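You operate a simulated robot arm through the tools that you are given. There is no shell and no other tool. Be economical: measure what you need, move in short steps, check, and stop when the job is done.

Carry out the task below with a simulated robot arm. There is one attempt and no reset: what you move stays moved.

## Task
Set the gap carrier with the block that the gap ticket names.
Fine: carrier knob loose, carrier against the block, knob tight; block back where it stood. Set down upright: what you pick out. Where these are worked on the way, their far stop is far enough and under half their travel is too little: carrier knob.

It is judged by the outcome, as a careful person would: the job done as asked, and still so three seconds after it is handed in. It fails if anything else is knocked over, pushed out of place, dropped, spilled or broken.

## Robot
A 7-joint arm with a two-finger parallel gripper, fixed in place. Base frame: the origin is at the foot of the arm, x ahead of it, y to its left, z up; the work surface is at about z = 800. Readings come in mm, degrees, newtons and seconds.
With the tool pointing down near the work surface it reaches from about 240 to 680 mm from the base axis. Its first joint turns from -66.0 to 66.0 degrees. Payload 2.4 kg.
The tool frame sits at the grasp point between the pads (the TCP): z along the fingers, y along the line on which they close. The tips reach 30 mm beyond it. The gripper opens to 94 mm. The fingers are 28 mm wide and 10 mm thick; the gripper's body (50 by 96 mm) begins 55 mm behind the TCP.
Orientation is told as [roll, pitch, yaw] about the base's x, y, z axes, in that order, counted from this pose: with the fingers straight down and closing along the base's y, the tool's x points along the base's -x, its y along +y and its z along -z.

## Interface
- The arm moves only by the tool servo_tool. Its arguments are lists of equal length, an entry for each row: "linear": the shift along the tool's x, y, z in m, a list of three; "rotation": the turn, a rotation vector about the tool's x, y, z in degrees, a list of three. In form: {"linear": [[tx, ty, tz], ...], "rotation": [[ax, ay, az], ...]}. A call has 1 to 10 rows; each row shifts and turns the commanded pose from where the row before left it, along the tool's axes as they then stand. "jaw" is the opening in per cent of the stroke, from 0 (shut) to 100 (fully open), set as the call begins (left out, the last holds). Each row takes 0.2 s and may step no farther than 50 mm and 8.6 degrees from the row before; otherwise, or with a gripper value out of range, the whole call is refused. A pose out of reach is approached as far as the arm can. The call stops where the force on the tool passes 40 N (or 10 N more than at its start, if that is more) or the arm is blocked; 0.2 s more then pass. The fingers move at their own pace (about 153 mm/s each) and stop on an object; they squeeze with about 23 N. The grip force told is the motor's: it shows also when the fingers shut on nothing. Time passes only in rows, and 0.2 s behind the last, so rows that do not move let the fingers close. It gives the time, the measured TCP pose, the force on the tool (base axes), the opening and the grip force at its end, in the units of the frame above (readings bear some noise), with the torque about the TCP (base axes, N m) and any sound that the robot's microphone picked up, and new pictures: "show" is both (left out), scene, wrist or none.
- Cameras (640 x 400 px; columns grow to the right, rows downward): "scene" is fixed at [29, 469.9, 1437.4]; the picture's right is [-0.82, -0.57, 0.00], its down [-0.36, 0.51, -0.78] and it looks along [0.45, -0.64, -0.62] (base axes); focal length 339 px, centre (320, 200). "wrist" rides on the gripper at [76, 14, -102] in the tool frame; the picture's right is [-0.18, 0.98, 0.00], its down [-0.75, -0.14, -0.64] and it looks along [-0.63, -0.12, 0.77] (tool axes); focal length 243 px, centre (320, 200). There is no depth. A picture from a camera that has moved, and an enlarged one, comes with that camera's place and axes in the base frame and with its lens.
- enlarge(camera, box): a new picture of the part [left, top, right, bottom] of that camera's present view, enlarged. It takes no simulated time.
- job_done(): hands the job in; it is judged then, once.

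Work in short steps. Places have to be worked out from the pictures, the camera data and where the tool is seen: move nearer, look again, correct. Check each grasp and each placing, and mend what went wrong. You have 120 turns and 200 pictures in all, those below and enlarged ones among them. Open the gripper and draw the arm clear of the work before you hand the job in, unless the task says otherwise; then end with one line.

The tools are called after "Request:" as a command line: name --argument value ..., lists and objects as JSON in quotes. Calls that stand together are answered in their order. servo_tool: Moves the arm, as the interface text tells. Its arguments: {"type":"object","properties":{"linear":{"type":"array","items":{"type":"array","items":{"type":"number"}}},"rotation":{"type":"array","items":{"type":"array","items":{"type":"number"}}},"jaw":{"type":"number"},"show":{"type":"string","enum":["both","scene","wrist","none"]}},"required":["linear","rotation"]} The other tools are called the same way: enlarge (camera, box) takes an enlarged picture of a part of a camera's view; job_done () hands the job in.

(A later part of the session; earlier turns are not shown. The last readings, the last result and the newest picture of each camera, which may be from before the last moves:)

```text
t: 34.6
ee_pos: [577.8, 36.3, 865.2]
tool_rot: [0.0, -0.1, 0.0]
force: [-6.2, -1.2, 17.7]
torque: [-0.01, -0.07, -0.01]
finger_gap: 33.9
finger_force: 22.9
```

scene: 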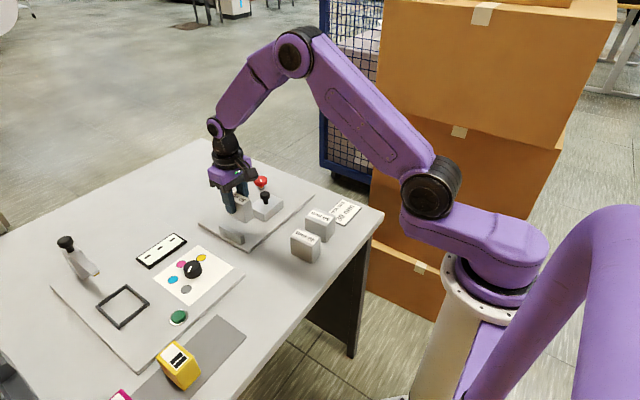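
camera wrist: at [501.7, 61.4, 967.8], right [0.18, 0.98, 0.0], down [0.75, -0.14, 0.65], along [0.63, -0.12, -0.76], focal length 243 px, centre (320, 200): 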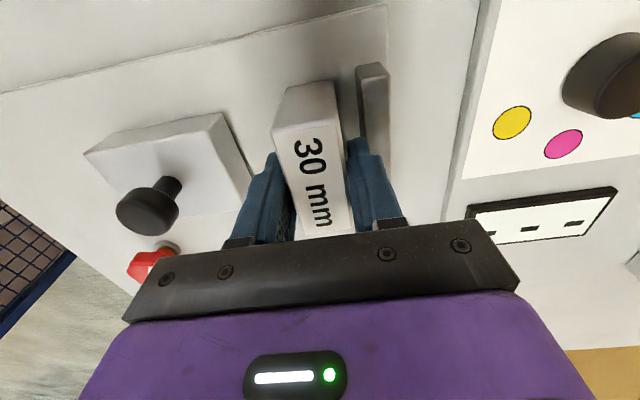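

Seated again. I open to ~48 mm, then rise.

Request:
servo_tool --linear '[[0, 0, -0.001], [0, 0, 0], [0, 0, -0.01], [0, 0, -0.02], [0, 0, -0.03]]' --rotation '[[0, 0, 0], [0, 0, 0], [0, 0, 0], [0, 0, 0], [0, 0, 0]]' --jaw 51 --show "wrist"

Request:
enlarge --camera "scene" --box '[190, 165, 310, 255]'

```text
t: 35.8
ee_pos: [576.9, 36.5, 926.8]
tool_rot: [0.0, 0.0, 0.0]
force: [0.2, 0.6, -0.3]
torque: [0.02, 0.03, 0.0]
finger_gap: 48.1
finger_force: 0.1
camera wrist: at [500.9, 49.8, 1029.0], right [0.18, 0.98, 0.0], down [0.75, -0.14, 0.64], along [0.63, -0.12, -0.77], focal length 243 px, centre (320, 200)
```

wrist: 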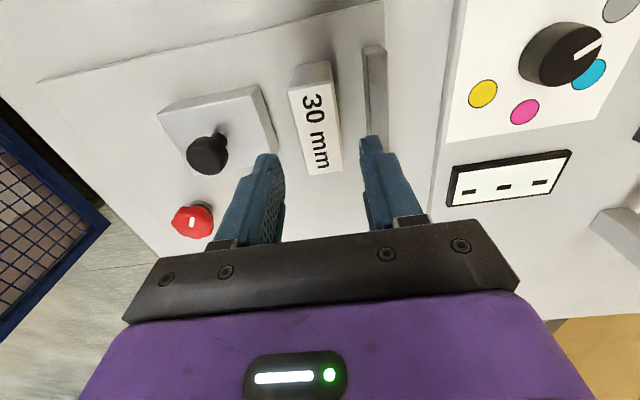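

```text
4.44 times, centred on (250, 210) of scene
camera zoom: at [29.0, 469.9, 1437.4], right [-0.82, -0.57, 0.0], down [-0.36, 0.51, -0.78], along [0.45, -0.64, -0.62], focal length 1508 px, centre (631, 156)
```

zoom: 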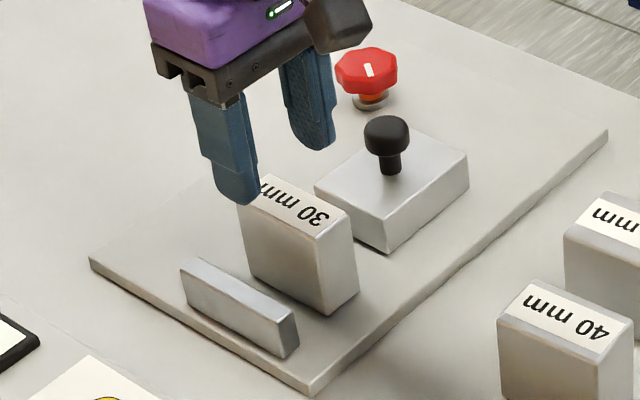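

Block stands upright in the gap. Next the carrier handle, estimated at (575,-49), cap top z≈868; move above it.

Request:
servo_tool --linear '[[0.001, -0.03, 0], [0.001, -0.03, 0], [0, -0.025, 0]]' --rotation '[[0, 0, 0], [0, 0, 0], [0, 0, 0]]' --jaw 70 --show "wrist"

Request:
enlarge --camera "wrist" --box '[220, 0, 460, 200]'

```text
t: 36.6
ee_pos: [576.0, -50.9, 927.2]
tool_rot: [0.1, 0.0, -0.1]
force: [-0.2, -1.0, -0.7]
torque: [-0.04, 0.01, 0.01]
finger_gap: 65.8
finger_force: 0.1
camera wrist: at [500.4, -36.2, 1028.9], right [0.18, 0.98, 0.0], down [0.75, -0.14, 0.64], along [0.63, -0.12, -0.77], focal length 243 px, centre (320, 200)
```

wrist: 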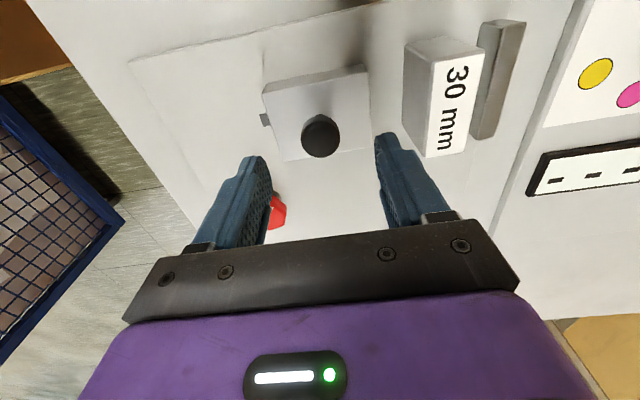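

```text
2.00 times, centred on (340, 100) of wrist
camera zoom: at [500.4, -36.2, 1028.9], right [0.18, 0.98, 0.0], down [0.75, -0.14, 0.64], along [0.63, -0.12, -0.77], focal length 485 px, centre (280, 400)
```

zoom: 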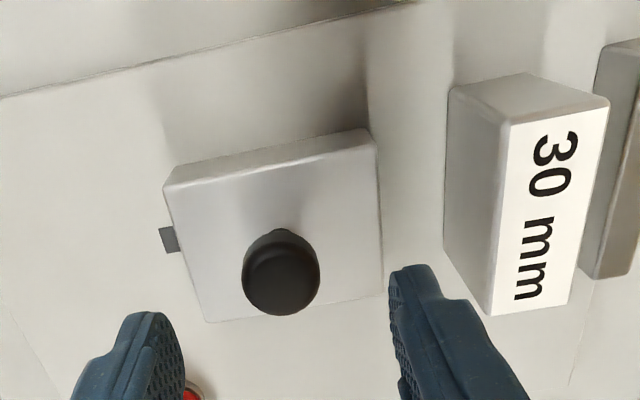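

The handle is centred below the jaws. Descend to tips z≈848 (carrier top ~837) and close on the cap.

Request:
servo_tool --linear '[[0, 0, 0.02], [0, 0, 0.02], [0, 0, 0.009], [0, 0, 0]]' --rotation '[[0, 0, 0], [0, 0, 0], [0, 0, 0], [0, 0, 0]]' --show "none"

Request:
enlarge --camera "scene" --box '[190, 165, 310, 255]'

```text
t: 37.6
ee_pos: [575.4, -48.8, 877.1]
tool_rot: [0.0, 0.0, 0.0]
force: [0.7, 0.4, 0.2]
torque: [-0.03, 0.02, 0.01]
finger_gap: 66.0
finger_force: 0.2
```

```text
4.44 times, centred on (250, 210) of scene
camera zoom: at [29.0, 469.9, 1437.4], right [-0.82, -0.57, 0.0], down [-0.36, 0.51, -0.78], along [0.45, -0.64, -0.62], focal length 1508 px, centre (631, 156)
```

zoom: 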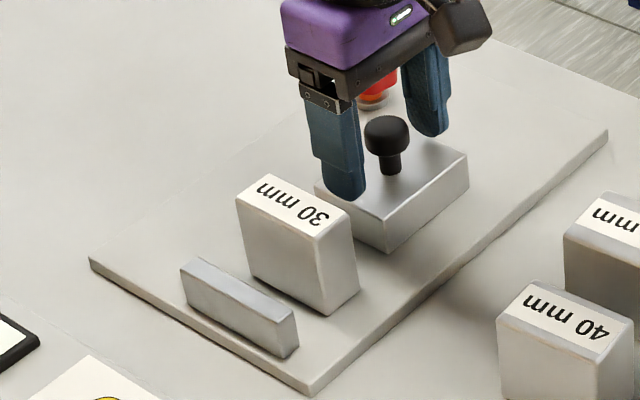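

Request:
servo_tool --linear '[[0, 0, 0], [0, 0, 0], [0, 0, 0]]' --rotation '[[0, 0, 0], [0, 0, 0], [0, 0, 0]]' --jaw 0 --show "wrist"

Request:
enlarge --camera "scene" --box '[190, 165, 310, 255]'

```text
t: 38.4
ee_pos: [574.8, -49.1, 877.8]
tool_rot: [0.0, 0.0, 0.0]
force: [0.6, -0.3, -2.8]
torque: [-0.09, -0.28, -0.1]
finger_gap: 27.7
finger_force: 45.4
camera wrist: at [499.5, -34.9, 979.9], right [0.18, 0.98, 0.0], down [0.75, -0.14, 0.64], along [0.63, -0.12, -0.77], focal length 243 px, centre (320, 200)
```

wrist: 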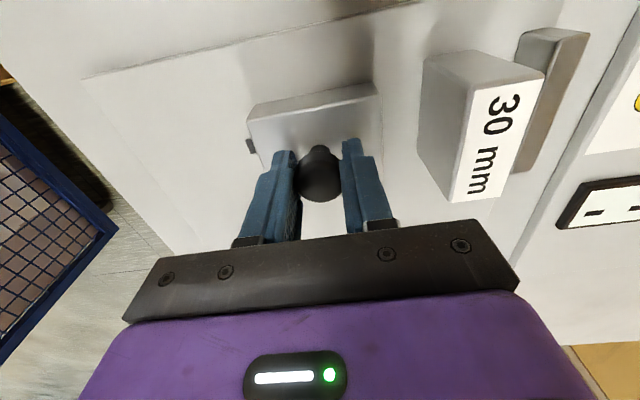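

```text
4.44 times, centred on (250, 210) of scene
camera zoom: at [29.0, 469.9, 1437.4], right [-0.82, -0.57, 0.0], down [-0.36, 0.51, -0.78], along [0.45, -0.64, -0.62], focal length 1508 px, centre (631, 156)
```

zoom: 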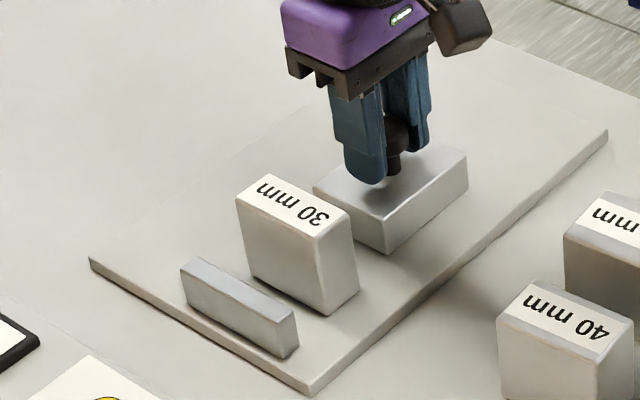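

Handle held. Slide the carrier toward the block, 30 mm first.

Request:
servo_tool --linear '[[0, 0.003, 0], [0, 0.003, 0], [0, 0.004, 0], [0, 0.004, 0], [0, 0.004, 0], [0, 0.004, 0], [0, 0.004, 0], [0, 0.004, 0]]' --rotation '[[0, 0, 0], [0, 0, 0], [0, 0, 0], [0, 0, 0], [0, 0, 0], [0, 0, 0], [0, 0, 0], [0, 0, 0]]' --show "none"

Request:
enlarge --camera "scene" --box '[190, 165, 310, 255]'

```text
t: 40.2
ee_pos: [574.9, -18.6, 877.4]
tool_rot: [0.0, 0.0, 0.0]
force: [-6.2, -3.2, 15.3]
torque: [0.25, 0.17, -0.1]
finger_gap: 27.8
finger_force: 44.6
```

```text
4.44 times, centred on (250, 210) of scene
camera zoom: at [28.5, 469.8, 1437.5], right [-0.82, -0.57, 0.0], down [-0.35, 0.51, -0.78], along [0.45, -0.64, -0.62], focal length 1508 px, centre (631, 156)
```

zoom: 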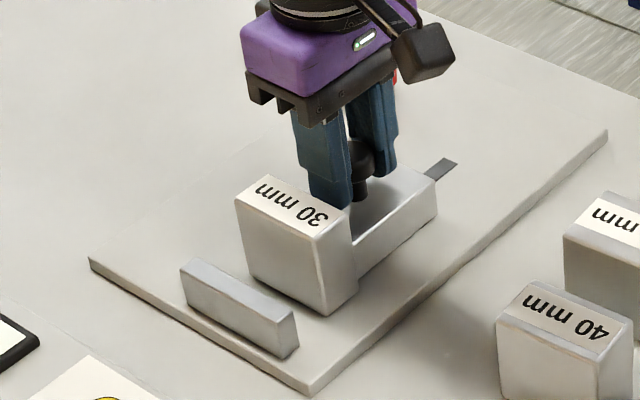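

Carrier slides; it's near the block. Continue in 3 mm rows.

Request:
servo_tool --linear '[[0, 0.003, 0], [0, 0.003, 0], [0, 0.003, 0], [0, 0.003, 0], [0, 0.003, 0]]' --rotation '[[0, 0, 0], [0, 0, 0], [0, 0, 0], [0, 0, 0], [0, 0, 0]]' --show "none"

Request:
enlarge --camera "scene" --box '[190, 165, 310, 255]'

```text
t: 41.4
ee_pos: [575.1, -5.1, 878.1]
tool_rot: [0.0, -0.1, 0.0]
force: [0.5, -2.8, 23.1]
torque: [0.19, 0.86, -0.08]
finger_gap: 27.7
finger_force: 45.4
```

```text
4.44 times, centred on (250, 210) of scene
camera zoom: at [28.6, 469.8, 1437.5], right [-0.82, -0.57, 0.0], down [-0.35, 0.51, -0.78], along [0.45, -0.64, -0.62], focal length 1508 px, centre (631, 156)
```

zoom: 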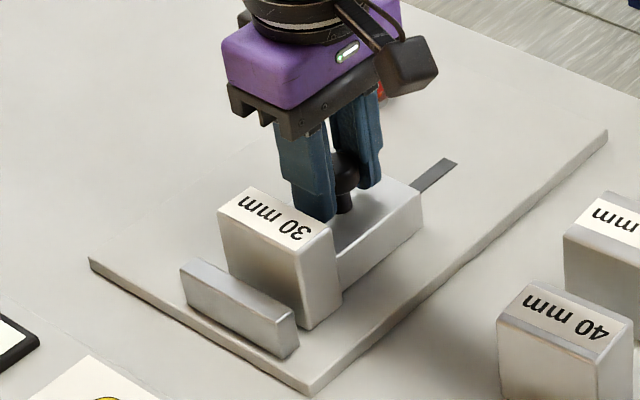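

Request:
servo_tool --linear '[[0, 0.003, -0.001], [0, 0.003, 0], [0, 0.002, 0], [0, 0.002, 0], [0, 0.002, 0]]' --rotation '[[0, 0, 0], [0, 0, 0], [0, 0, 0], [0, 0, 0], [0, 0, 0]]' --show "wrist"

Request:
enlarge --camera "scene" --box '[190, 165, 310, 255]'

```text
t: 42.6
ee_pos: [575.1, 4.7, 876.2]
tool_rot: [-0.1, 0.0, -0.1]
force: [11.5, -12.2, -9.2]
torque: [0.2, -1.14, 0.21]
finger_gap: 27.6
finger_force: 44.6
camera wrist: at [499.4, 19.6, 979.7], right [0.19, 0.98, 0.0], down [0.75, -0.14, 0.64], along [0.63, -0.12, -0.77], focal length 243 px, centre (320, 200)
```

wrist: 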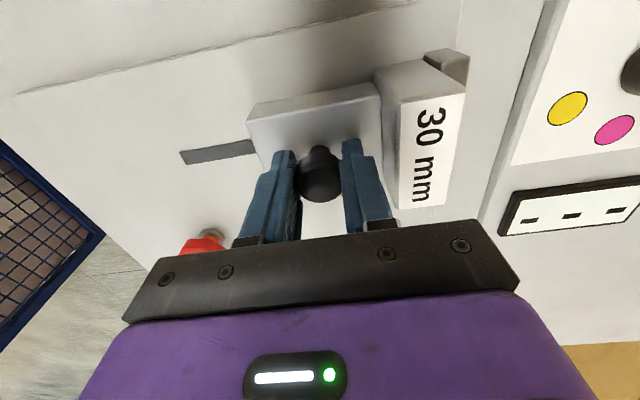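

```text
4.44 times, centred on (250, 210) of scene
camera zoom: at [29.4, 469.6, 1437.5], right [-0.82, -0.57, 0.0], down [-0.36, 0.51, -0.78], along [0.45, -0.64, -0.62], focal length 1508 px, centre (631, 156)
```

zoom: 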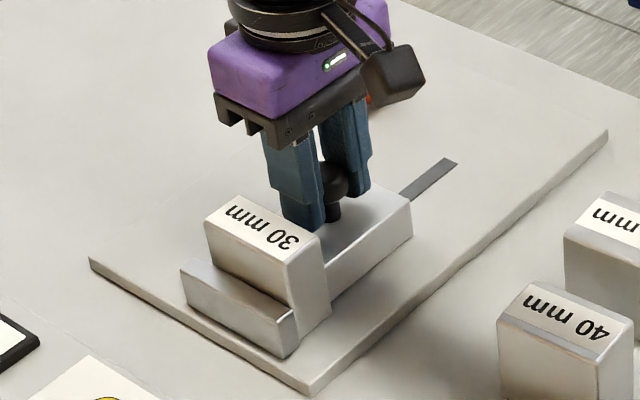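

Force in y is rising (-12 N): block meets the anvil. A few more 1 mm pushes to confirm.

Request:
servo_tool --linear '[[0, 0.001, 0], [0, 0.001, 0]]' --rotation '[[0, 0, 0], [0, 0, 0]]' --show "none"

Request:
enlarge --camera "scene" --box '[220, 200, 270, 250]'

Request:
enlarge --camera "wrist" --box '[340, 40, 490, 220]'

```text
t: 43.2
ee_pos: [574.3, 4.7, 876.8]
tool_rot: [0.0, 0.0, -0.3]
force: [17.6, -25.1, -17.3]
torque: [0.05, 0.28, 0.21]
finger_gap: 27.7
finger_force: 44.6
```

```text
8.00 times, centred on (245, 225) of scene
camera zoom: at [29.8, 469.3, 1437.6], right [-0.82, -0.57, 0.0], down [-0.36, 0.51, -0.78], along [0.45, -0.64, -0.62], focal length 2715 px, centre (920, 0)
```

zoom: 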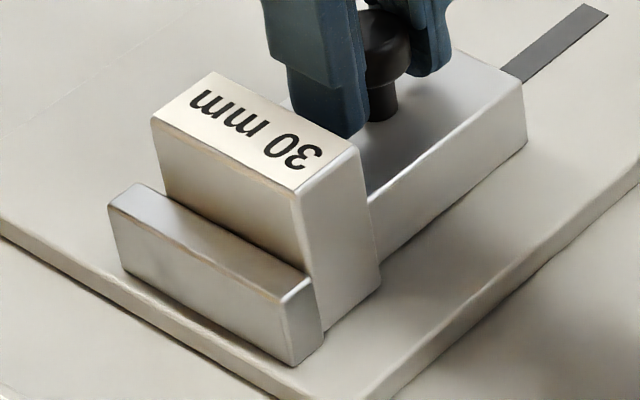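

```text
2.22 times, centred on (415, 130) of wrist
camera zoom: at [499.5, 19.9, 979.7], right [0.19, 0.98, 0.0], down [0.75, -0.14, 0.64], along [0.63, -0.12, -0.77], focal length 539 px, centre (109, 356)
```

zoom: 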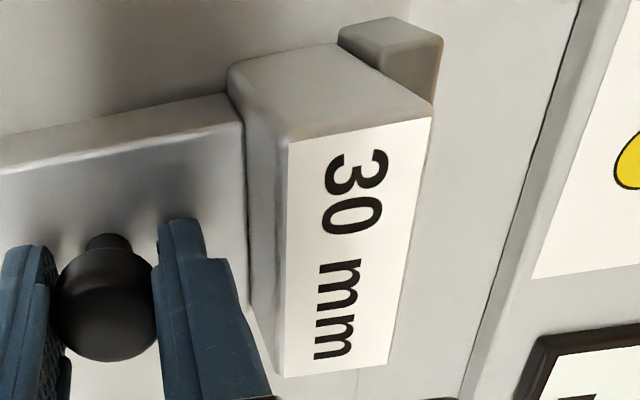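

Firm: y stays at 4.7 with 25 N, block flush between anvil and carrier. Ease off 4 mm of commanded push, then open and check nothing springs back.

Request:
servo_tool --linear '[[0, -0.002, 0], [0, -0.002, 0]]' --rotation '[[0, 0, 0], [0, 0, 0]]' --show "none"

Request:
servo_tool --linear '[[0, 0, 0], [0, 0, 0], [0, 0, -0.01], [0, 0, -0.03], [0, 0, -0.03]]' --rotation '[[0, 0, 0], [0, 0, 0], [0, 0, 0], [0, 0, 0], [0, 0, 0]]' --jaw 42 --show "wrist"

Request:
enlarge --camera "scene" --box '[220, 190, 280, 250]'

```text
t: 43.8
ee_pos: [574.5, 4.9, 877.0]
tool_rot: [0.0, 0.0, -0.1]
force: [19.7, -14.6, -22.1]
torque: [-0.24, 0.12, -0.02]
finger_gap: 27.5
finger_force: 44.4
```

```text
t: 45.0
ee_pos: [572.9, 4.2, 946.7]
tool_rot: [0.0, 0.1, 0.0]
force: [-0.3, 0.7, -0.4]
torque: [0.04, 0.0, -0.03]
finger_gap: 39.4
finger_force: 0.1
camera wrist: at [497.3, 19.6, 1050.6], right [0.18, 0.98, 0.0], down [0.75, -0.14, 0.64], along [0.63, -0.12, -0.77], focal length 243 px, centre (320, 200)
```

wrist: 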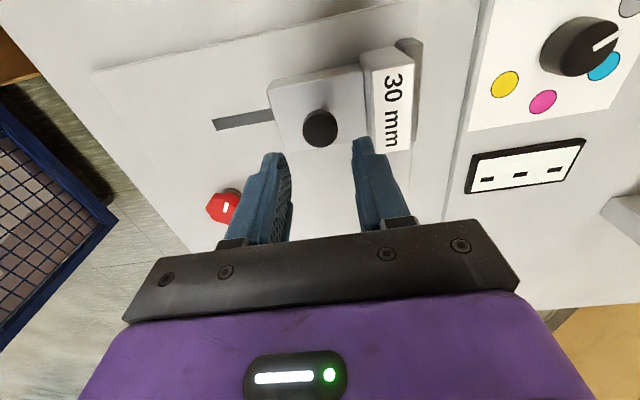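

```text
6.67 times, centred on (250, 220) of scene
camera zoom: at [29.0, 469.9, 1437.4], right [-0.82, -0.57, 0.0], down [-0.36, 0.51, -0.78], along [0.45, -0.64, -0.62], focal length 2262 px, centre (787, 67)
```

zoom: 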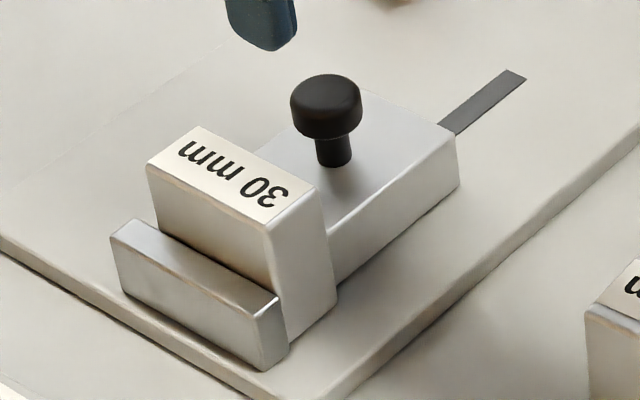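

All snug. Move over the knob at (664,-125) and turn the gripper to yaw ~+88 for the clockwise tightening.

Request:
servo_tool --linear '[[-0.0228, -0.032, 0], [-0.0228, -0.032, 0], [-0.0228, -0.032, 0], [-0.0228, -0.032, 0]]' --rotation '[[0, 0, 0], [0, 0, 0], [0, 0, 0], [0, 0, 0]]' --jaw 65 --show "none"

Request:
servo_tool --linear '[[0, 0, 0], [0, 0, 0], [0, 0, 0], [0, 0, 0], [0, 0, 0], [0, 0, 0], [0, 0, 0], [0, 0, 0], [0, 0, 0], [0, 0, 0]]' --rotation '[[0, 0, -8.5], [0, 0, -8.5], [0, 0, -8.5], [0, 0, -8.5], [0, 0, -8.5], [0, 0, -8.5], [0, 0, -8.5], [0, 0, -8.5], [0, 0, -8.5], [0, 0, -8.5]]' --show "wrist"

```text
t: 46.0
ee_pos: [665.3, -122.1, 949.6]
tool_rot: [0.1, 0.1, 0.0]
force: [0.5, -0.7, -0.6]
torque: [0.01, 0.0, 0.0]
finger_gap: 61.2
finger_force: 0.0
```

```text
t: 48.2
ee_pos: [665.9, -122.3, 948.3]
tool_rot: [0.0, 0.1, 85.1]
force: [-0.3, 0.1, 0.7]
torque: [-0.01, 0.01, 0.0]
finger_gap: 61.0
finger_force: 0.1
camera wrist: at [645.6, -197.3, 1050.1], right [-0.96, 0.27, 0.0], down [0.2, 0.74, 0.64], along [0.17, 0.62, -0.77], focal length 243 px, centre (320, 200)
```

wrist: 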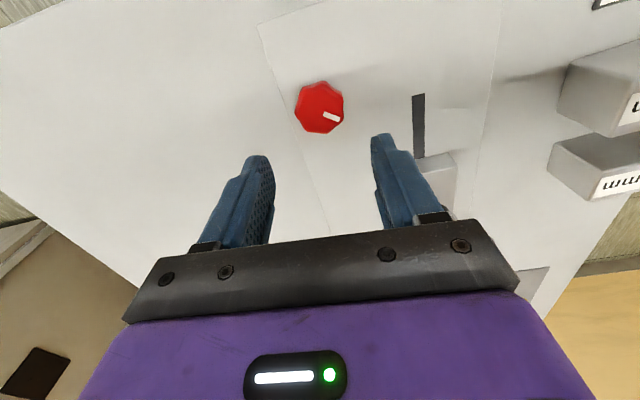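

Knob lies ~3.5 mm along tool x. Descend around it to z≈851.

Request:
servo_tool --linear '[[0.0035, 0, 0.03], [0, 0, 0.03], [0, 0, 0.025], [0, 0, 0.012], [0, 0, 0]]' --rotation '[[0, 0, 0], [0, 0, 0], [0, 0, 0], [0, 0, 0], [0, 0, 0]]' --show "wrist"

Request:
enlarge --camera "scene" --box '[210, 145, 330, 235]'

```text
t: 49.4
ee_pos: [666.0, -124.8, 850.9]
tool_rot: [0.0, 0.0, 85.0]
force: [0.7, 0.0, -0.2]
torque: [0.01, -0.01, 0.01]
finger_gap: 61.3
finger_force: 0.1
camera wrist: at [645.5, -199.9, 953.3], right [-0.96, 0.27, 0.0], down [0.21, 0.74, 0.64], along [0.17, 0.62, -0.77], focal length 243 px, centre (320, 200)
```

wrist: 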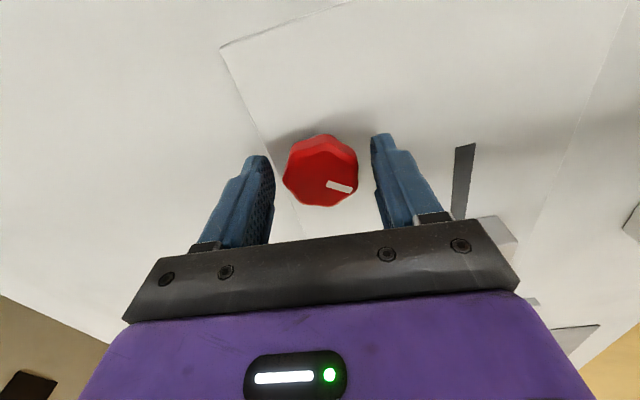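

```text
4.44 times, centred on (270, 190) of scene
camera zoom: at [29.0, 469.9, 1437.4], right [-0.82, -0.57, 0.0], down [-0.36, 0.51, -0.78], along [0.45, -0.64, -0.62], focal length 1508 px, centre (542, 244)
```

zoom: 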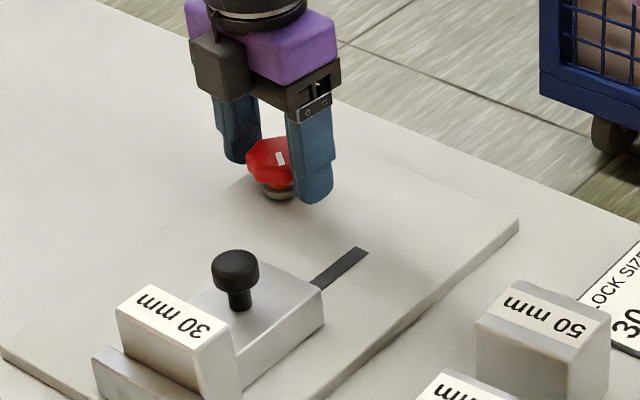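

Well centred. Close and turn clockwise.

Request:
servo_tool --linear '[[0, 0, 0], [0, 0, 0]]' --rotation '[[0, 0, 0], [0, 0, 0]]' --jaw 0 --show "none"

Request:
servo_tool --linear '[[0, 0, 0.0003], [0, 0, 0.0003], [0, 0, 0.0003], [0, 0, 0.0003], [0, 0, 0.0003]]' --rotation '[[0, 0, 8], [0, 0, 8], [0, 0, 8], [0, 0, 8], [0, 0, 8]]' --show "wrist"

```text
t: 50.0
ee_pos: [665.1, -125.2, 850.9]
tool_rot: [0.1, 0.0, 85.0]
force: [-6.1, 0.4, 2.6]
torque: [-0.05, 0.31, -0.01]
finger_gap: 41.6
finger_force: 44.4
```

```text
t: 51.2
ee_pos: [665.1, -124.5, 850.3]
tool_rot: [0.1, 0.0, 45.0]
force: [-15.7, 7.4, 18.8]
torque: [0.52, 0.37, 0.0]
finger_gap: 41.5
finger_force: 44.9
camera wrist: at [601.7, -168.9, 953.1], right [-0.56, 0.83, 0.0], down [0.63, 0.43, 0.64], along [0.53, 0.36, -0.77], focal length 243 px, centre (320, 200)
```

wrist: 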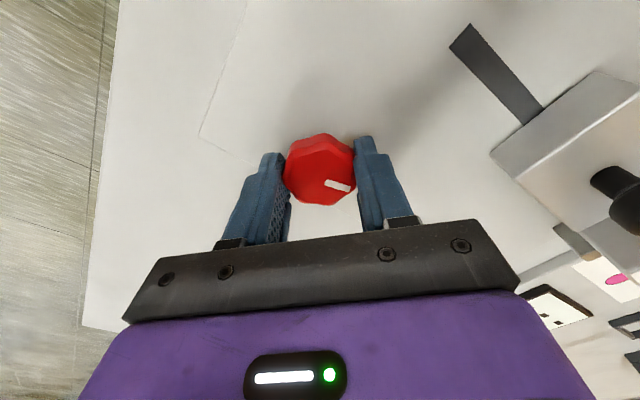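

Turning along. The vertical load is upward, so I stop lowering and continue turning.

Request:
servo_tool --linear '[[0, 0, -0.001], [0, 0, 0], [0, 0, 0], [0, 0, 0], [0, 0, 0]]' --rotation '[[0, 0, 8], [0, 0, 8], [0, 0, 8], [0, 0, 8], [0, 0, 8]]' --show "wrist"

```text
t: 52.4
ee_pos: [663.9, -126.1, 850.5]
tool_rot: [0.0, 0.0, 4.9]
force: [-11.8, 11.6, 11.7]
torque: [0.61, -0.09, -0.02]
finger_gap: 41.5
finger_force: 45.0
camera wrist: at [588.6, -117.4, 953.1], right [0.1, 0.99, 0.0], down [0.76, -0.08, 0.64], along [0.64, -0.06, -0.77], focal length 243 px, centre (320, 200)
```

wrist: 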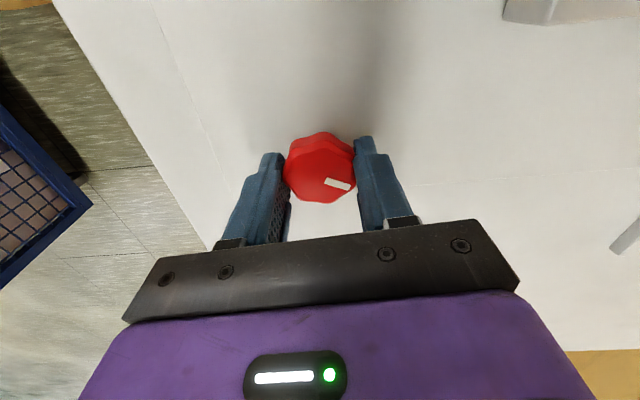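

Request:
servo_tool --linear '[[0, 0, 0], [0, 0, 0], [0, 0, 0], [0, 0, 0]]' --rotation '[[0, 0, 8], [0, 0, 8], [0, 0, 8], [0, 0, 8]]' --show "wrist"

```text
t: 53.4
ee_pos: [664.8, -124.9, 850.0]
tool_rot: [0.0, -0.1, -27.1]
force: [-5.3, 13.4, 11.2]
torque: [0.57, 0.78, 0.01]
finger_gap: 41.6
finger_force: 45.1
camera wrist: at [604.4, -77.8, 953.0], right [0.61, 0.79, 0.0], down [0.61, -0.47, 0.64], along [0.51, -0.39, -0.77], focal length 243 px, centre (320, 200)
```

wrist: 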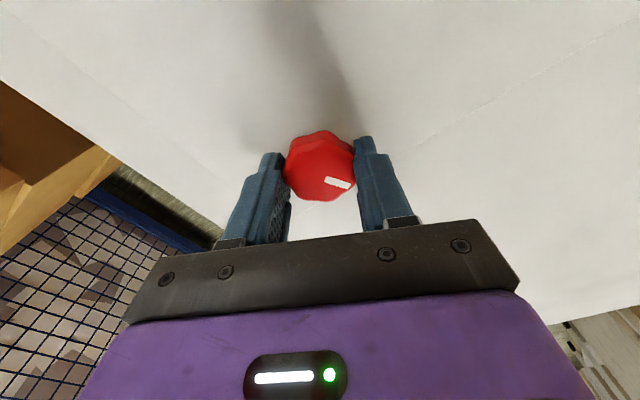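

Request:
servo_tool --linear '[[0, 0, 0], [0, 0, 0], [0, 0, 0], [0, 0, 0]]' --rotation '[[0, 0, 8], [0, 0, 8], [0, 0, 8], [0, 0, 6]]' --show "wrist"

```text
t: 54.4
ee_pos: [665.3, -125.5, 850.7]
tool_rot: [0.1, 0.0, -57.2]
force: [-5.6, 14.7, 13.6]
torque: [0.68, 0.58, 0.09]
finger_gap: 41.5
finger_force: 45.0
camera wrist: at [636.6, -53.9, 953.0], right [0.93, 0.38, 0.0], down [0.29, -0.71, 0.64], along [0.24, -0.59, -0.77], focal length 243 px, centre (320, 200)
```

wrist: 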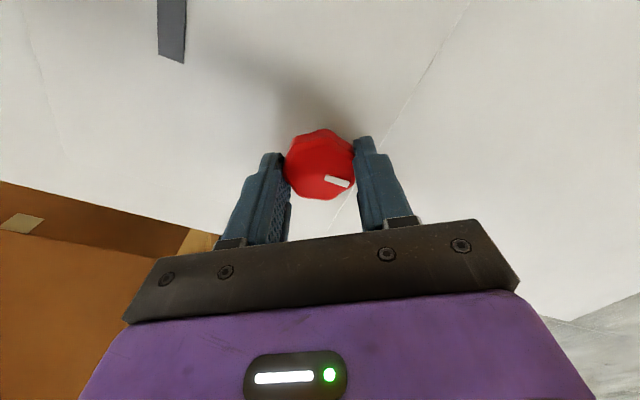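

Back near the starting pointer angle; no stop felt yet. Continue a bit until the torque rises.

Request:
servo_tool --linear '[[0, 0, 0], [0, 0, 0], [0, 0, 0]]' --rotation '[[0, 0, 6], [0, 0, 6], [0, 0, 6]]' --show "wrist"

```text
t: 55.2
ee_pos: [665.7, -127.1, 850.5]
tool_rot: [0.1, -0.1, -75.3]
force: [6.9, 3.5, 1.9]
torque: [-0.17, -0.17, 0.26]
finger_gap: 41.6
finger_force: 45.4
camera wrist: at [660.5, -50.4, 952.5], right [1.0, 0.07, 0.0], down [0.05, -0.76, 0.64], along [0.05, -0.64, -0.77], focal length 243 px, centre (320, 200)
```

wrist: 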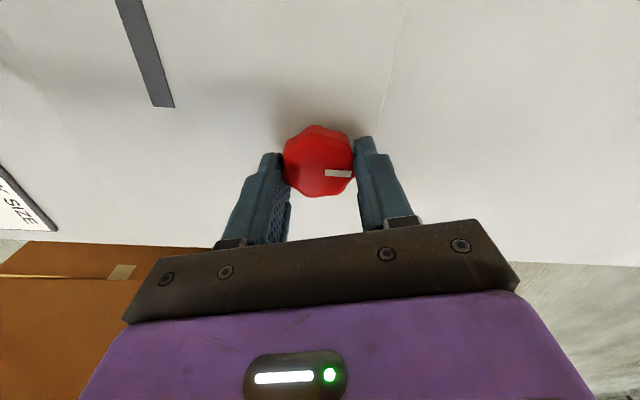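

The pointer stopped while the jaws turned on (slip with torque): tight stop reached. Release, rise, and turn back to yaw 0.

Request:
servo_tool --linear '[[0, 0, 0], [0, 0, 0], [0, 0, -0.02], [0, 0, -0.04], [0, 0, -0.03]]' --rotation '[[0, 0, 0], [0, 0, 0], [0, 0, 0], [0, 0, 0], [0, 0, 0]]' --jaw 65 --show "none"

Request:
servo_tool --linear '[[0, 0, 0], [0, 0, 0], [0, 0, 0], [0, 0, 0], [0, 0, 0], [0, 0, 0], [0, 0, 0], [0, 0, 0], [0, 0, 0]]' --rotation '[[0, 0, -8.36], [0, 0, -8.36], [0, 0, -8.36], [0, 0, -8.36], [0, 0, -8.36], [0, 0, -8.36], [0, 0, -8.36], [0, 0, -8.36], [0, 0, -8.36]]' --show "wrist"

Request:
enlarge --camera "scene" --box '[190, 165, 330, 255]'

```text
t: 56.4
ee_pos: [664.7, -126.5, 939.8]
tool_rot: [-0.1, 0.0, -75.0]
force: [0.0, 0.8, 0.6]
torque: [0.0, 0.02, -0.01]
finger_gap: 61.0
finger_force: 0.1
```

```text
t: 58.4
ee_pos: [665.5, -126.0, 941.4]
tool_rot: [0.0, -0.1, 0.3]
force: [0.0, 0.1, 0.0]
torque: [-0.01, 0.0, -0.03]
finger_gap: 61.3
finger_force: 0.0
camera wrist: at [589.4, -112.6, 1042.9], right [0.18, 0.98, 0.0], down [0.75, -0.14, 0.64], along [0.63, -0.11, -0.77], focal length 243 px, centre (320, 200)
```

wrist: 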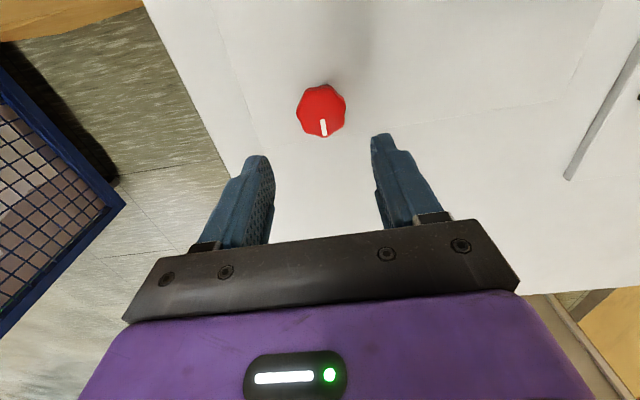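

```text
4.44 times, centred on (260, 210) of scene
camera zoom: at [29.0, 469.9, 1437.4], right [-0.82, -0.57, 0.0], down [-0.36, 0.51, -0.78], along [0.45, -0.64, -0.62], focal length 1508 px, centre (587, 156)
```

zoom: 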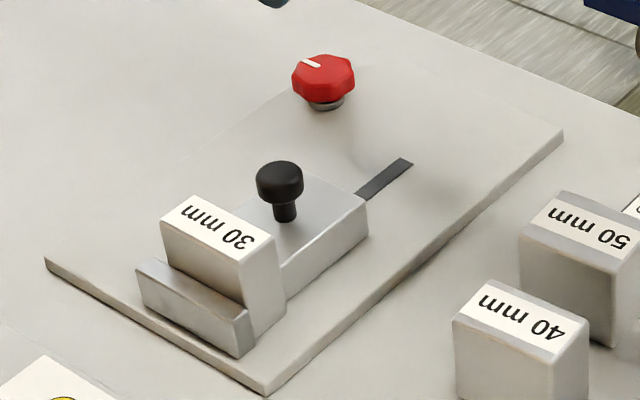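

Knob matches its original tight look. Now move above the seated block to take it out.

Request:
servo_tool --linear '[[0.0174, 0.037, 0], [0.0174, 0.037, 0], [0.0174, 0.037, 0], [0.0174, 0.037, 0], [0.0174, 0.037, 0]]' --rotation '[[0, 0, 0], [0, 0, 0], [0, 0, 0], [0, 0, 0], [0, 0, 0]]' --jaw 70 --show "wrist"

Request:
enlarge --camera "wrist" --box '[220, 20, 420, 180]'

```text
t: 59.6
ee_pos: [578.0, 59.2, 940.7]
tool_rot: [0.1, -0.1, 0.3]
force: [0.3, -0.2, 0.2]
torque: [0.0, 0.0, -0.01]
finger_gap: 66.2
finger_force: 0.0
camera wrist: at [502.3, 73.4, 1042.8], right [0.18, 0.98, 0.0], down [0.75, -0.14, 0.64], along [0.63, -0.12, -0.77], focal length 243 px, centre (320, 200)
```

wrist: 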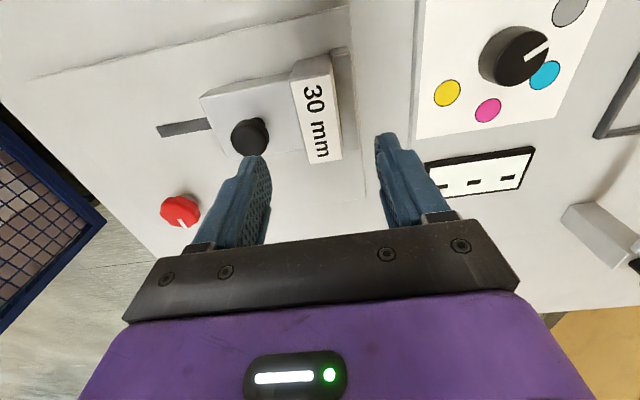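

```text
2.50 times, centred on (320, 100) of wrist
camera zoom: at [502.3, 73.4, 1042.8], right [0.18, 0.98, 0.0], down [0.75, -0.14, 0.64], along [0.63, -0.12, -0.77], focal length 606 px, centre (320, 450)
```

zoom: 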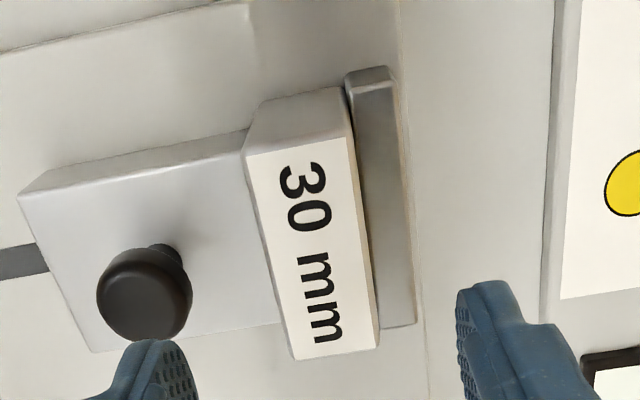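

Block is centred under the tool. I narrow the jaws to 46 mm (to miss the handle) and descend slowly.

Request:
servo_tool --linear '[[0.002, -0.0005, 0], [0, 0, 0.025], [0, 0, 0.02], [0, 0, 0.015], [0, 0, 0.008], [0, 0, 0.002], [0, 0, 0]]' --rotation '[[0, 0, 0], [0, 0, 0], [0, 0, 0], [0, 0, 0], [0, 0, 0], [0, 0, 0], [0, 0, 0]]' --jaw 49 --show "wrist"

Request:
enlarge --camera "scene" --box '[210, 175, 290, 245]'

```text
t: 61.2
ee_pos: [574.8, 57.8, 872.0]
tool_rot: [0.0, 0.0, 0.3]
force: [-6.6, -0.6, 10.3]
torque: [0.26, 0.04, 0.13]
finger_gap: 45.8
finger_force: 0.0
stopped in row 7: the force on the tool passed its limit at 42 N (the readings are from after the stop); the commanded pose is now the measured one
camera wrist: at [499.6, 71.6, 974.5], right [0.18, 0.98, 0.0], down [0.76, -0.14, 0.64], along [0.63, -0.12, -0.77], focal length 243 px, centre (320, 200)
```

wrist: 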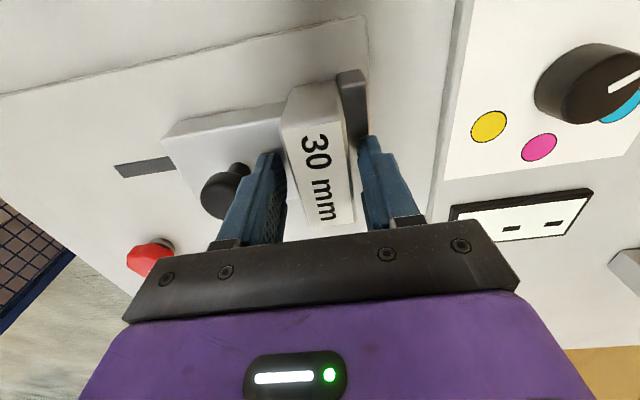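

```text
5.71 times, centred on (250, 210) of scene
camera zoom: at [28.6, 469.9, 1437.4], right [-0.82, -0.57, 0.0], down [-0.35, 0.51, -0.78], along [0.45, -0.64, -0.62], focal length 1939 px, centre (720, 143)
```

zoom: 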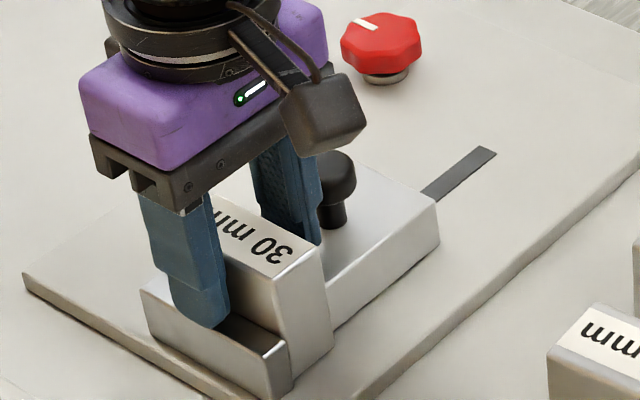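

Tips touched the anvil/carrier tops at TCP z≈871. Raise 1.5 mm and close there.

Request:
servo_tool --linear '[[0, 0, -0.0015], [0, 0, 0]]' --rotation '[[0, 0, 0], [0, 0, 0]]' --show "none"

Request:
servo_tool --linear '[[0, 0, 0], [0, 0, 0], [0, 0, 0], [0, 0, 0]]' --rotation '[[0, 0, 0], [0, 0, 0], [0, 0, 0], [0, 0, 0]]' --jaw 0 --show "none"

```text
t: 61.9
ee_pos: [574.7, 57.5, 872.5]
tool_rot: [0.1, 0.0, 0.2]
force: [-0.3, 0.4, 0.1]
torque: [-0.04, -0.02, 0.0]
finger_gap: 46.1
finger_force: 0.0
```

```text
t: 62.9
ee_pos: [574.9, 58.0, 872.8]
tool_rot: [0.0, 0.1, 0.5]
force: [-0.5, 8.6, 2.3]
torque: [0.28, 0.01, -0.05]
finger_gap: 34.1
finger_force: 23.4
```

The block sits ~1.5 mm to +y of centre; I shift to relieve, then lift very slowly.

Request:
servo_tool --linear '[[0, 0.0015, 0], [0, 0, -0.0005], [0, 0, -0.001], [0, 0, -0.001], [0, 0, -0.0015], [0, 0, -0.002], [0, 0, -0.002], [0, 0, -0.002]]' --rotation '[[0, 0, 0], [0, 0, 0], [0, 0, 0], [0, 0, 0], [0, 0, 0], [0, 0, 0], [0, 0, 0], [0, 0, 0]]' --show "none"

Request:
enlarge --camera "scene" --box '[210, 175, 290, 245]'

```text
t: 64.7
ee_pos: [575.6, 59.7, 883.3]
tool_rot: [-0.1, 0.0, 0.2]
force: [0.1, 0.7, -1.3]
torque: [0.01, -0.01, -0.01]
finger_gap: 33.6
finger_force: 22.0
```

```text
5.71 times, centred on (250, 210) of scene
camera zoom: at [29.0, 469.9, 1437.4], right [-0.82, -0.57, 0.0], down [-0.36, 0.51, -0.78], along [0.45, -0.64, -0.62], focal length 1939 px, centre (720, 143)
```

zoom: 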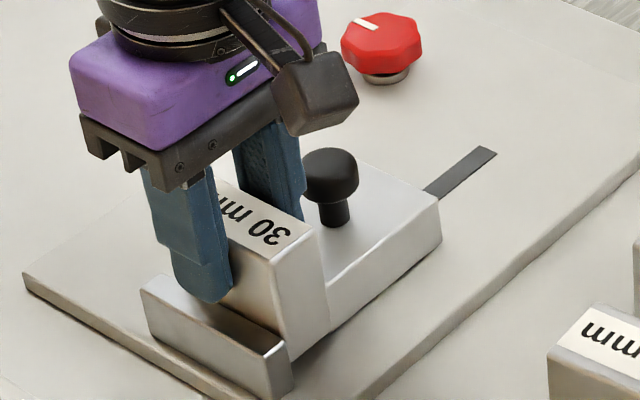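

The block is rising with the jaws. Continue slowly to clear the anvil.

Request:
servo_tool --linear '[[0, 0, -0.002], [0, 0, -0.003], [0, 0, -0.004], [0, 0, -0.004], [0, 0, -0.004], [0, 0, -0.004], [0, 0, -0.004], [0, 0, -0.004], [0, 0, -0.004], [0, 0, -0.003]]' --rotation '[[0, 0, 0], [0, 0, 0], [0, 0, 0], [0, 0, 0], [0, 0, 0], [0, 0, 0], [0, 0, 0], [0, 0, 0], [0, 0, 0], [0, 0, 0]]' --show "wrist"

Request:
enlarge --camera "scene" --box '[210, 165, 290, 245]'

```text
t: 66.8
ee_pos: [575.3, 59.2, 919.9]
tool_rot: [-0.1, 0.0, 0.2]
force: [0.1, -0.2, -0.6]
torque: [0.0, 0.0, -0.02]
finger_gap: 34.1
finger_force: 22.3
camera wrist: at [500.2, 73.3, 1022.2], right [0.18, 0.98, 0.0], down [0.75, -0.14, 0.64], along [0.63, -0.12, -0.77], focal length 243 px, centre (320, 200)
```

wrist: 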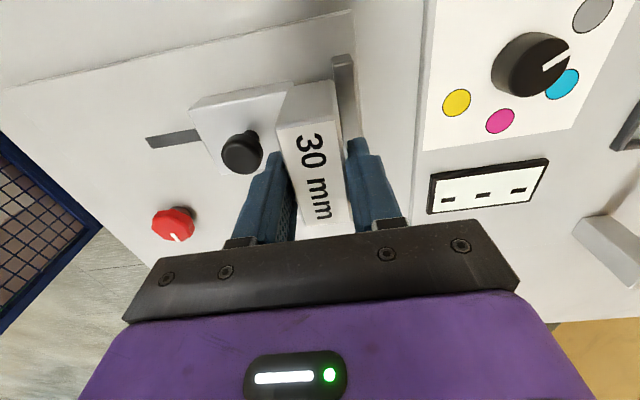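

```text
5.00 times, centred on (250, 205) of scene
camera zoom: at [29.0, 469.9, 1437.4], right [-0.82, -0.57, 0.0], down [-0.36, 0.51, -0.78], along [0.45, -0.64, -0.62], focal length 1697 px, centre (670, 175)
```

zoom: 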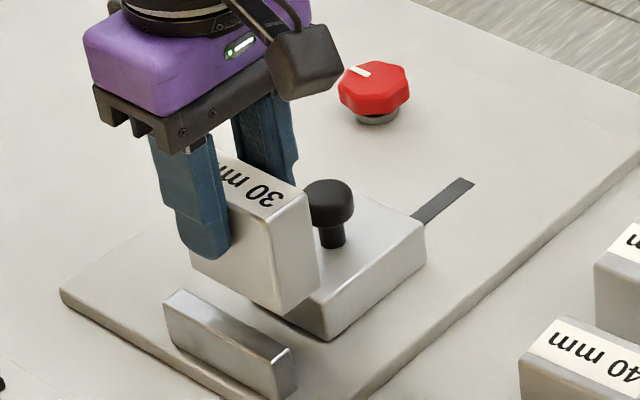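

Block out, carrier stays put. Carry it back to its home over (403.5,104.5), gently.

Request:
servo_tool --linear '[[0.005, 0.001, -0.005], [0.012, 0.003, -0.005], [0.02, 0.0055, -0.003], [0.026, 0.007, 0], [0.028, 0.0075, 0], [0.028, 0.0075, 0], [0.024, 0.006, 0], [0.016, 0.0045, 0], [0.0085, 0.002, 0], [0.004, 0.001, 0]]' --rotation '[[0, 0, 0], [0, 0, 0], [0, 0, 0], [0, 0, 0], [0, 0, 0], [0, 0, 0], [0, 0, 0], [0, 0, 0], [0, 0, 0], [0, 0, 0]]' --show "none"

Request:
servo_tool --linear '[[0, 0, 0.005], [0, 0, 0.007], [0, 0, 0.007], [0, 0, 0.007], [0, 0, 0.007], [0, 0, 0.007], [0, 0, 0.005], [0, 0, 0.005]]' --rotation '[[0, 0, 2], [0, 0, 2], [0, 0, 2.2], [0, 0, 0], [0, 0, 0], [0, 0, 0], [0, 0, 0], [0, 0, 0]]' --show "wrist"

Request:
enlarge --camera "scene" --box '[250, 235, 310, 295]'

```text
t: 69.0
ee_pos: [405.2, 104.5, 933.3]
tool_rot: [0.1, -0.1, 0.2]
force: [-0.8, 0.2, -0.6]
torque: [0.01, -0.05, -0.02]
finger_gap: 33.8
finger_force: 23.7
```

```text
t: 70.8
ee_pos: [403.8, 104.7, 882.3]
tool_rot: [0.0, 0.0, -6.0]
force: [0.1, -0.1, -1.1]
torque: [0.03, -0.01, 0.01]
finger_gap: 33.8
finger_force: 23.1
camera wrist: at [329.9, 126.0, 984.7], right [0.29, 0.96, 0.0], down [0.73, -0.22, 0.64], along [0.62, -0.18, -0.77], focal length 243 px, centre (320, 200)
```

wrist: 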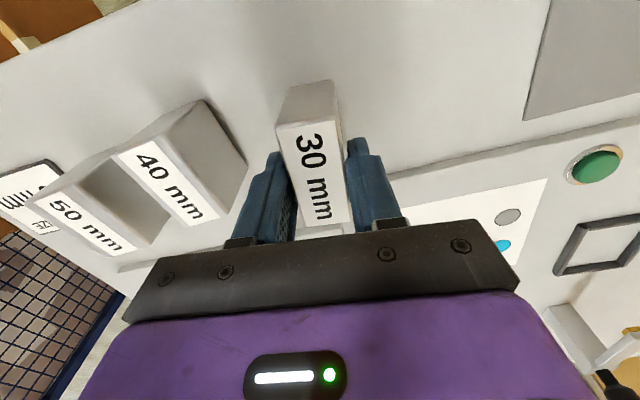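

```text
6.67 times, centred on (280, 265) of scene
camera zoom: at [29.0, 469.9, 1437.4], right [-0.82, -0.57, 0.0], down [-0.36, 0.51, -0.78], along [0.45, -0.64, -0.62], focal length 2262 px, centre (587, -233)
```

zoom: 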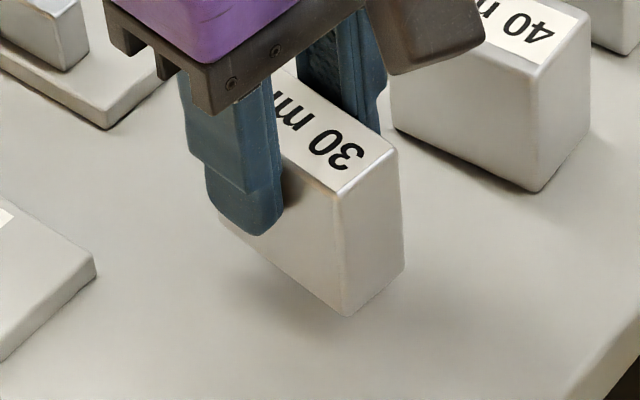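

Lines up with the original corner. Lower the last 20 mm, gently at the end.

Request:
servo_tool --linear '[[0, 0, 0.005], [0, 0, 0.005], [0, 0, 0.004], [0, 0, 0.003], [0, 0, 0]]' --rotation '[[0, 0, 0], [0, 0, 0], [0, 0, 0], [0, 0, 0], [0, 0, 0]]' --show "none"

Request:
servo_tool --linear '[[0, 0, 0.001], [0, 0, 0.001], [0, 0, 0]]' --rotation '[[0, 0, 0], [0, 0, 0], [0, 0, 0]]' --show "none"

Request:
enlarge --camera "scene" --box '[250, 235, 310, 295]'

```text
t: 72.0
ee_pos: [404.2, 102.7, 865.5]
tool_rot: [0.0, 0.0, -6.0]
force: [0.0, 0.2, -1.2]
torque: [0.02, -0.03, -0.02]
finger_gap: 34.0
finger_force: 23.1
```

```text
t: 72.8
ee_pos: [402.6, 103.4, 862.2]
tool_rot: [-0.1, -0.1, -6.0]
force: [0.7, 0.0, -1.5]
torque: [0.01, -0.01, -0.01]
finger_gap: 34.0
finger_force: 22.6
```

```text
6.67 times, centred on (280, 265) of scene
camera zoom: at [29.0, 469.9, 1437.4], right [-0.82, -0.57, 0.0], down [-0.36, 0.51, -0.78], along [0.45, -0.64, -0.62], focal length 2262 px, centre (587, -233)
```

zoom: 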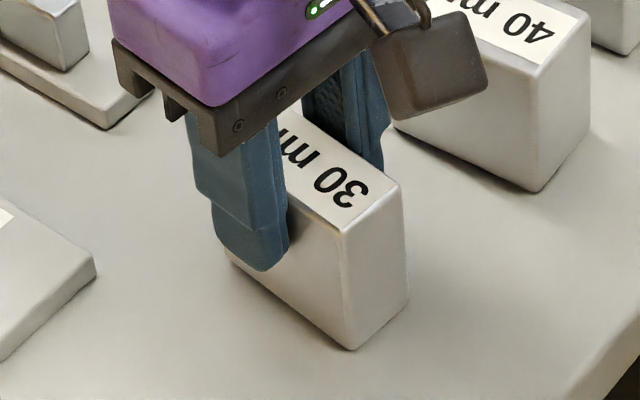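

About 4–5 mm left; continue.

Request:
servo_tool --linear '[[0, 0, 0.001], [0, 0, 0.001], [0, 0, 0.001], [0, 0, 0]]' --rotation '[[0, 0, 0], [0, 0, 0], [0, 0, 0], [0, 0, 0]]' --show "none"

```text
t: 73.8
ee_pos: [403.4, 103.0, 860.4]
tool_rot: [0.0, -0.1, -6.0]
force: [-0.6, 1.2, 18.2]
torque: [0.01, -0.05, 0.01]
finger_gap: 33.8
finger_force: 22.9
```

Touched down (18 N). Ease 1.5 mm, open, and rise.

Request:
servo_tool --linear '[[0, 0, -0.001], [0, 0, 0]]' --rotation '[[0, 0, 0], [0, 0, 0]]' --show "none"

Request:
servo_tool --linear '[[0, 0, 0], [0, 0, 0], [0, 0, 0], [0, 0, -0.01], [0, 0, -0.03], [0, 0, -0.04]]' --rotation '[[0, 0, 0], [0, 0, 0], [0, 0, 0], [0, 0, 0], [0, 0, 0], [0, 0, 0]]' --jaw 60 --show "wrist"

Request:
enlarge --camera "scene" --box '[250, 235, 310, 295]'

```text
t: 74.5
ee_pos: [402.5, 102.6, 860.7]
tool_rot: [-0.1, 0.1, -6.0]
force: [-0.1, 0.0, -0.1]
torque: [0.02, 0.0, 0.04]
finger_gap: 33.9
finger_force: 22.4
```

```text
t: 75.8
ee_pos: [403.1, 101.3, 940.2]
tool_rot: [0.0, 0.0, -5.9]
force: [-0.4, 1.3, 0.6]
torque: [-0.01, 0.01, 0.0]
finger_gap: 56.2
finger_force: 0.0
camera wrist: at [329.8, 123.1, 1043.3], right [0.29, 0.96, 0.0], down [0.74, -0.22, 0.64], along [0.61, -0.18, -0.77], focal length 243 px, centre (320, 200)
```

wrist: 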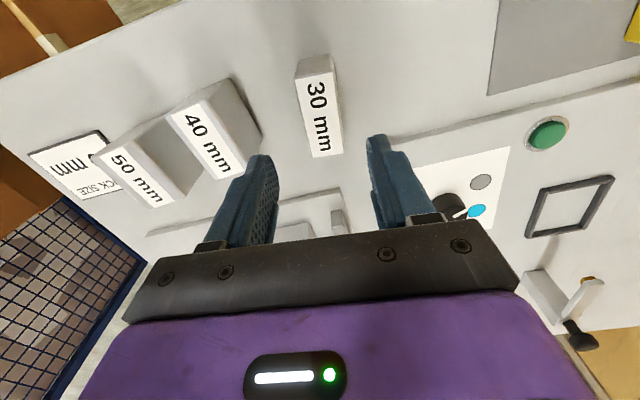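

```text
6.67 times, centred on (280, 265) of scene
camera zoom: at [29.0, 469.9, 1437.4], right [-0.82, -0.57, 0.0], down [-0.36, 0.51, -0.78], along [0.45, -0.64, -0.62], focal length 2262 px, centre (587, -233)
```

zoom: 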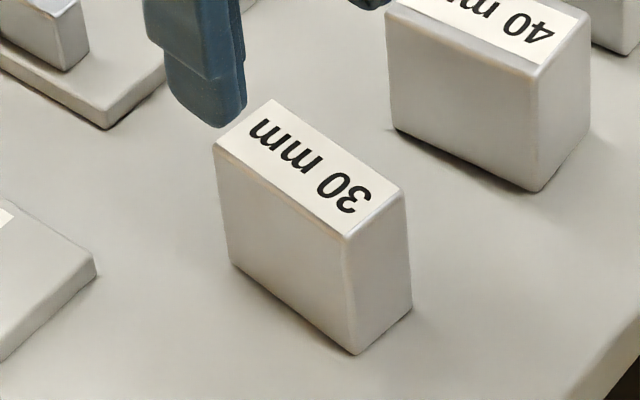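

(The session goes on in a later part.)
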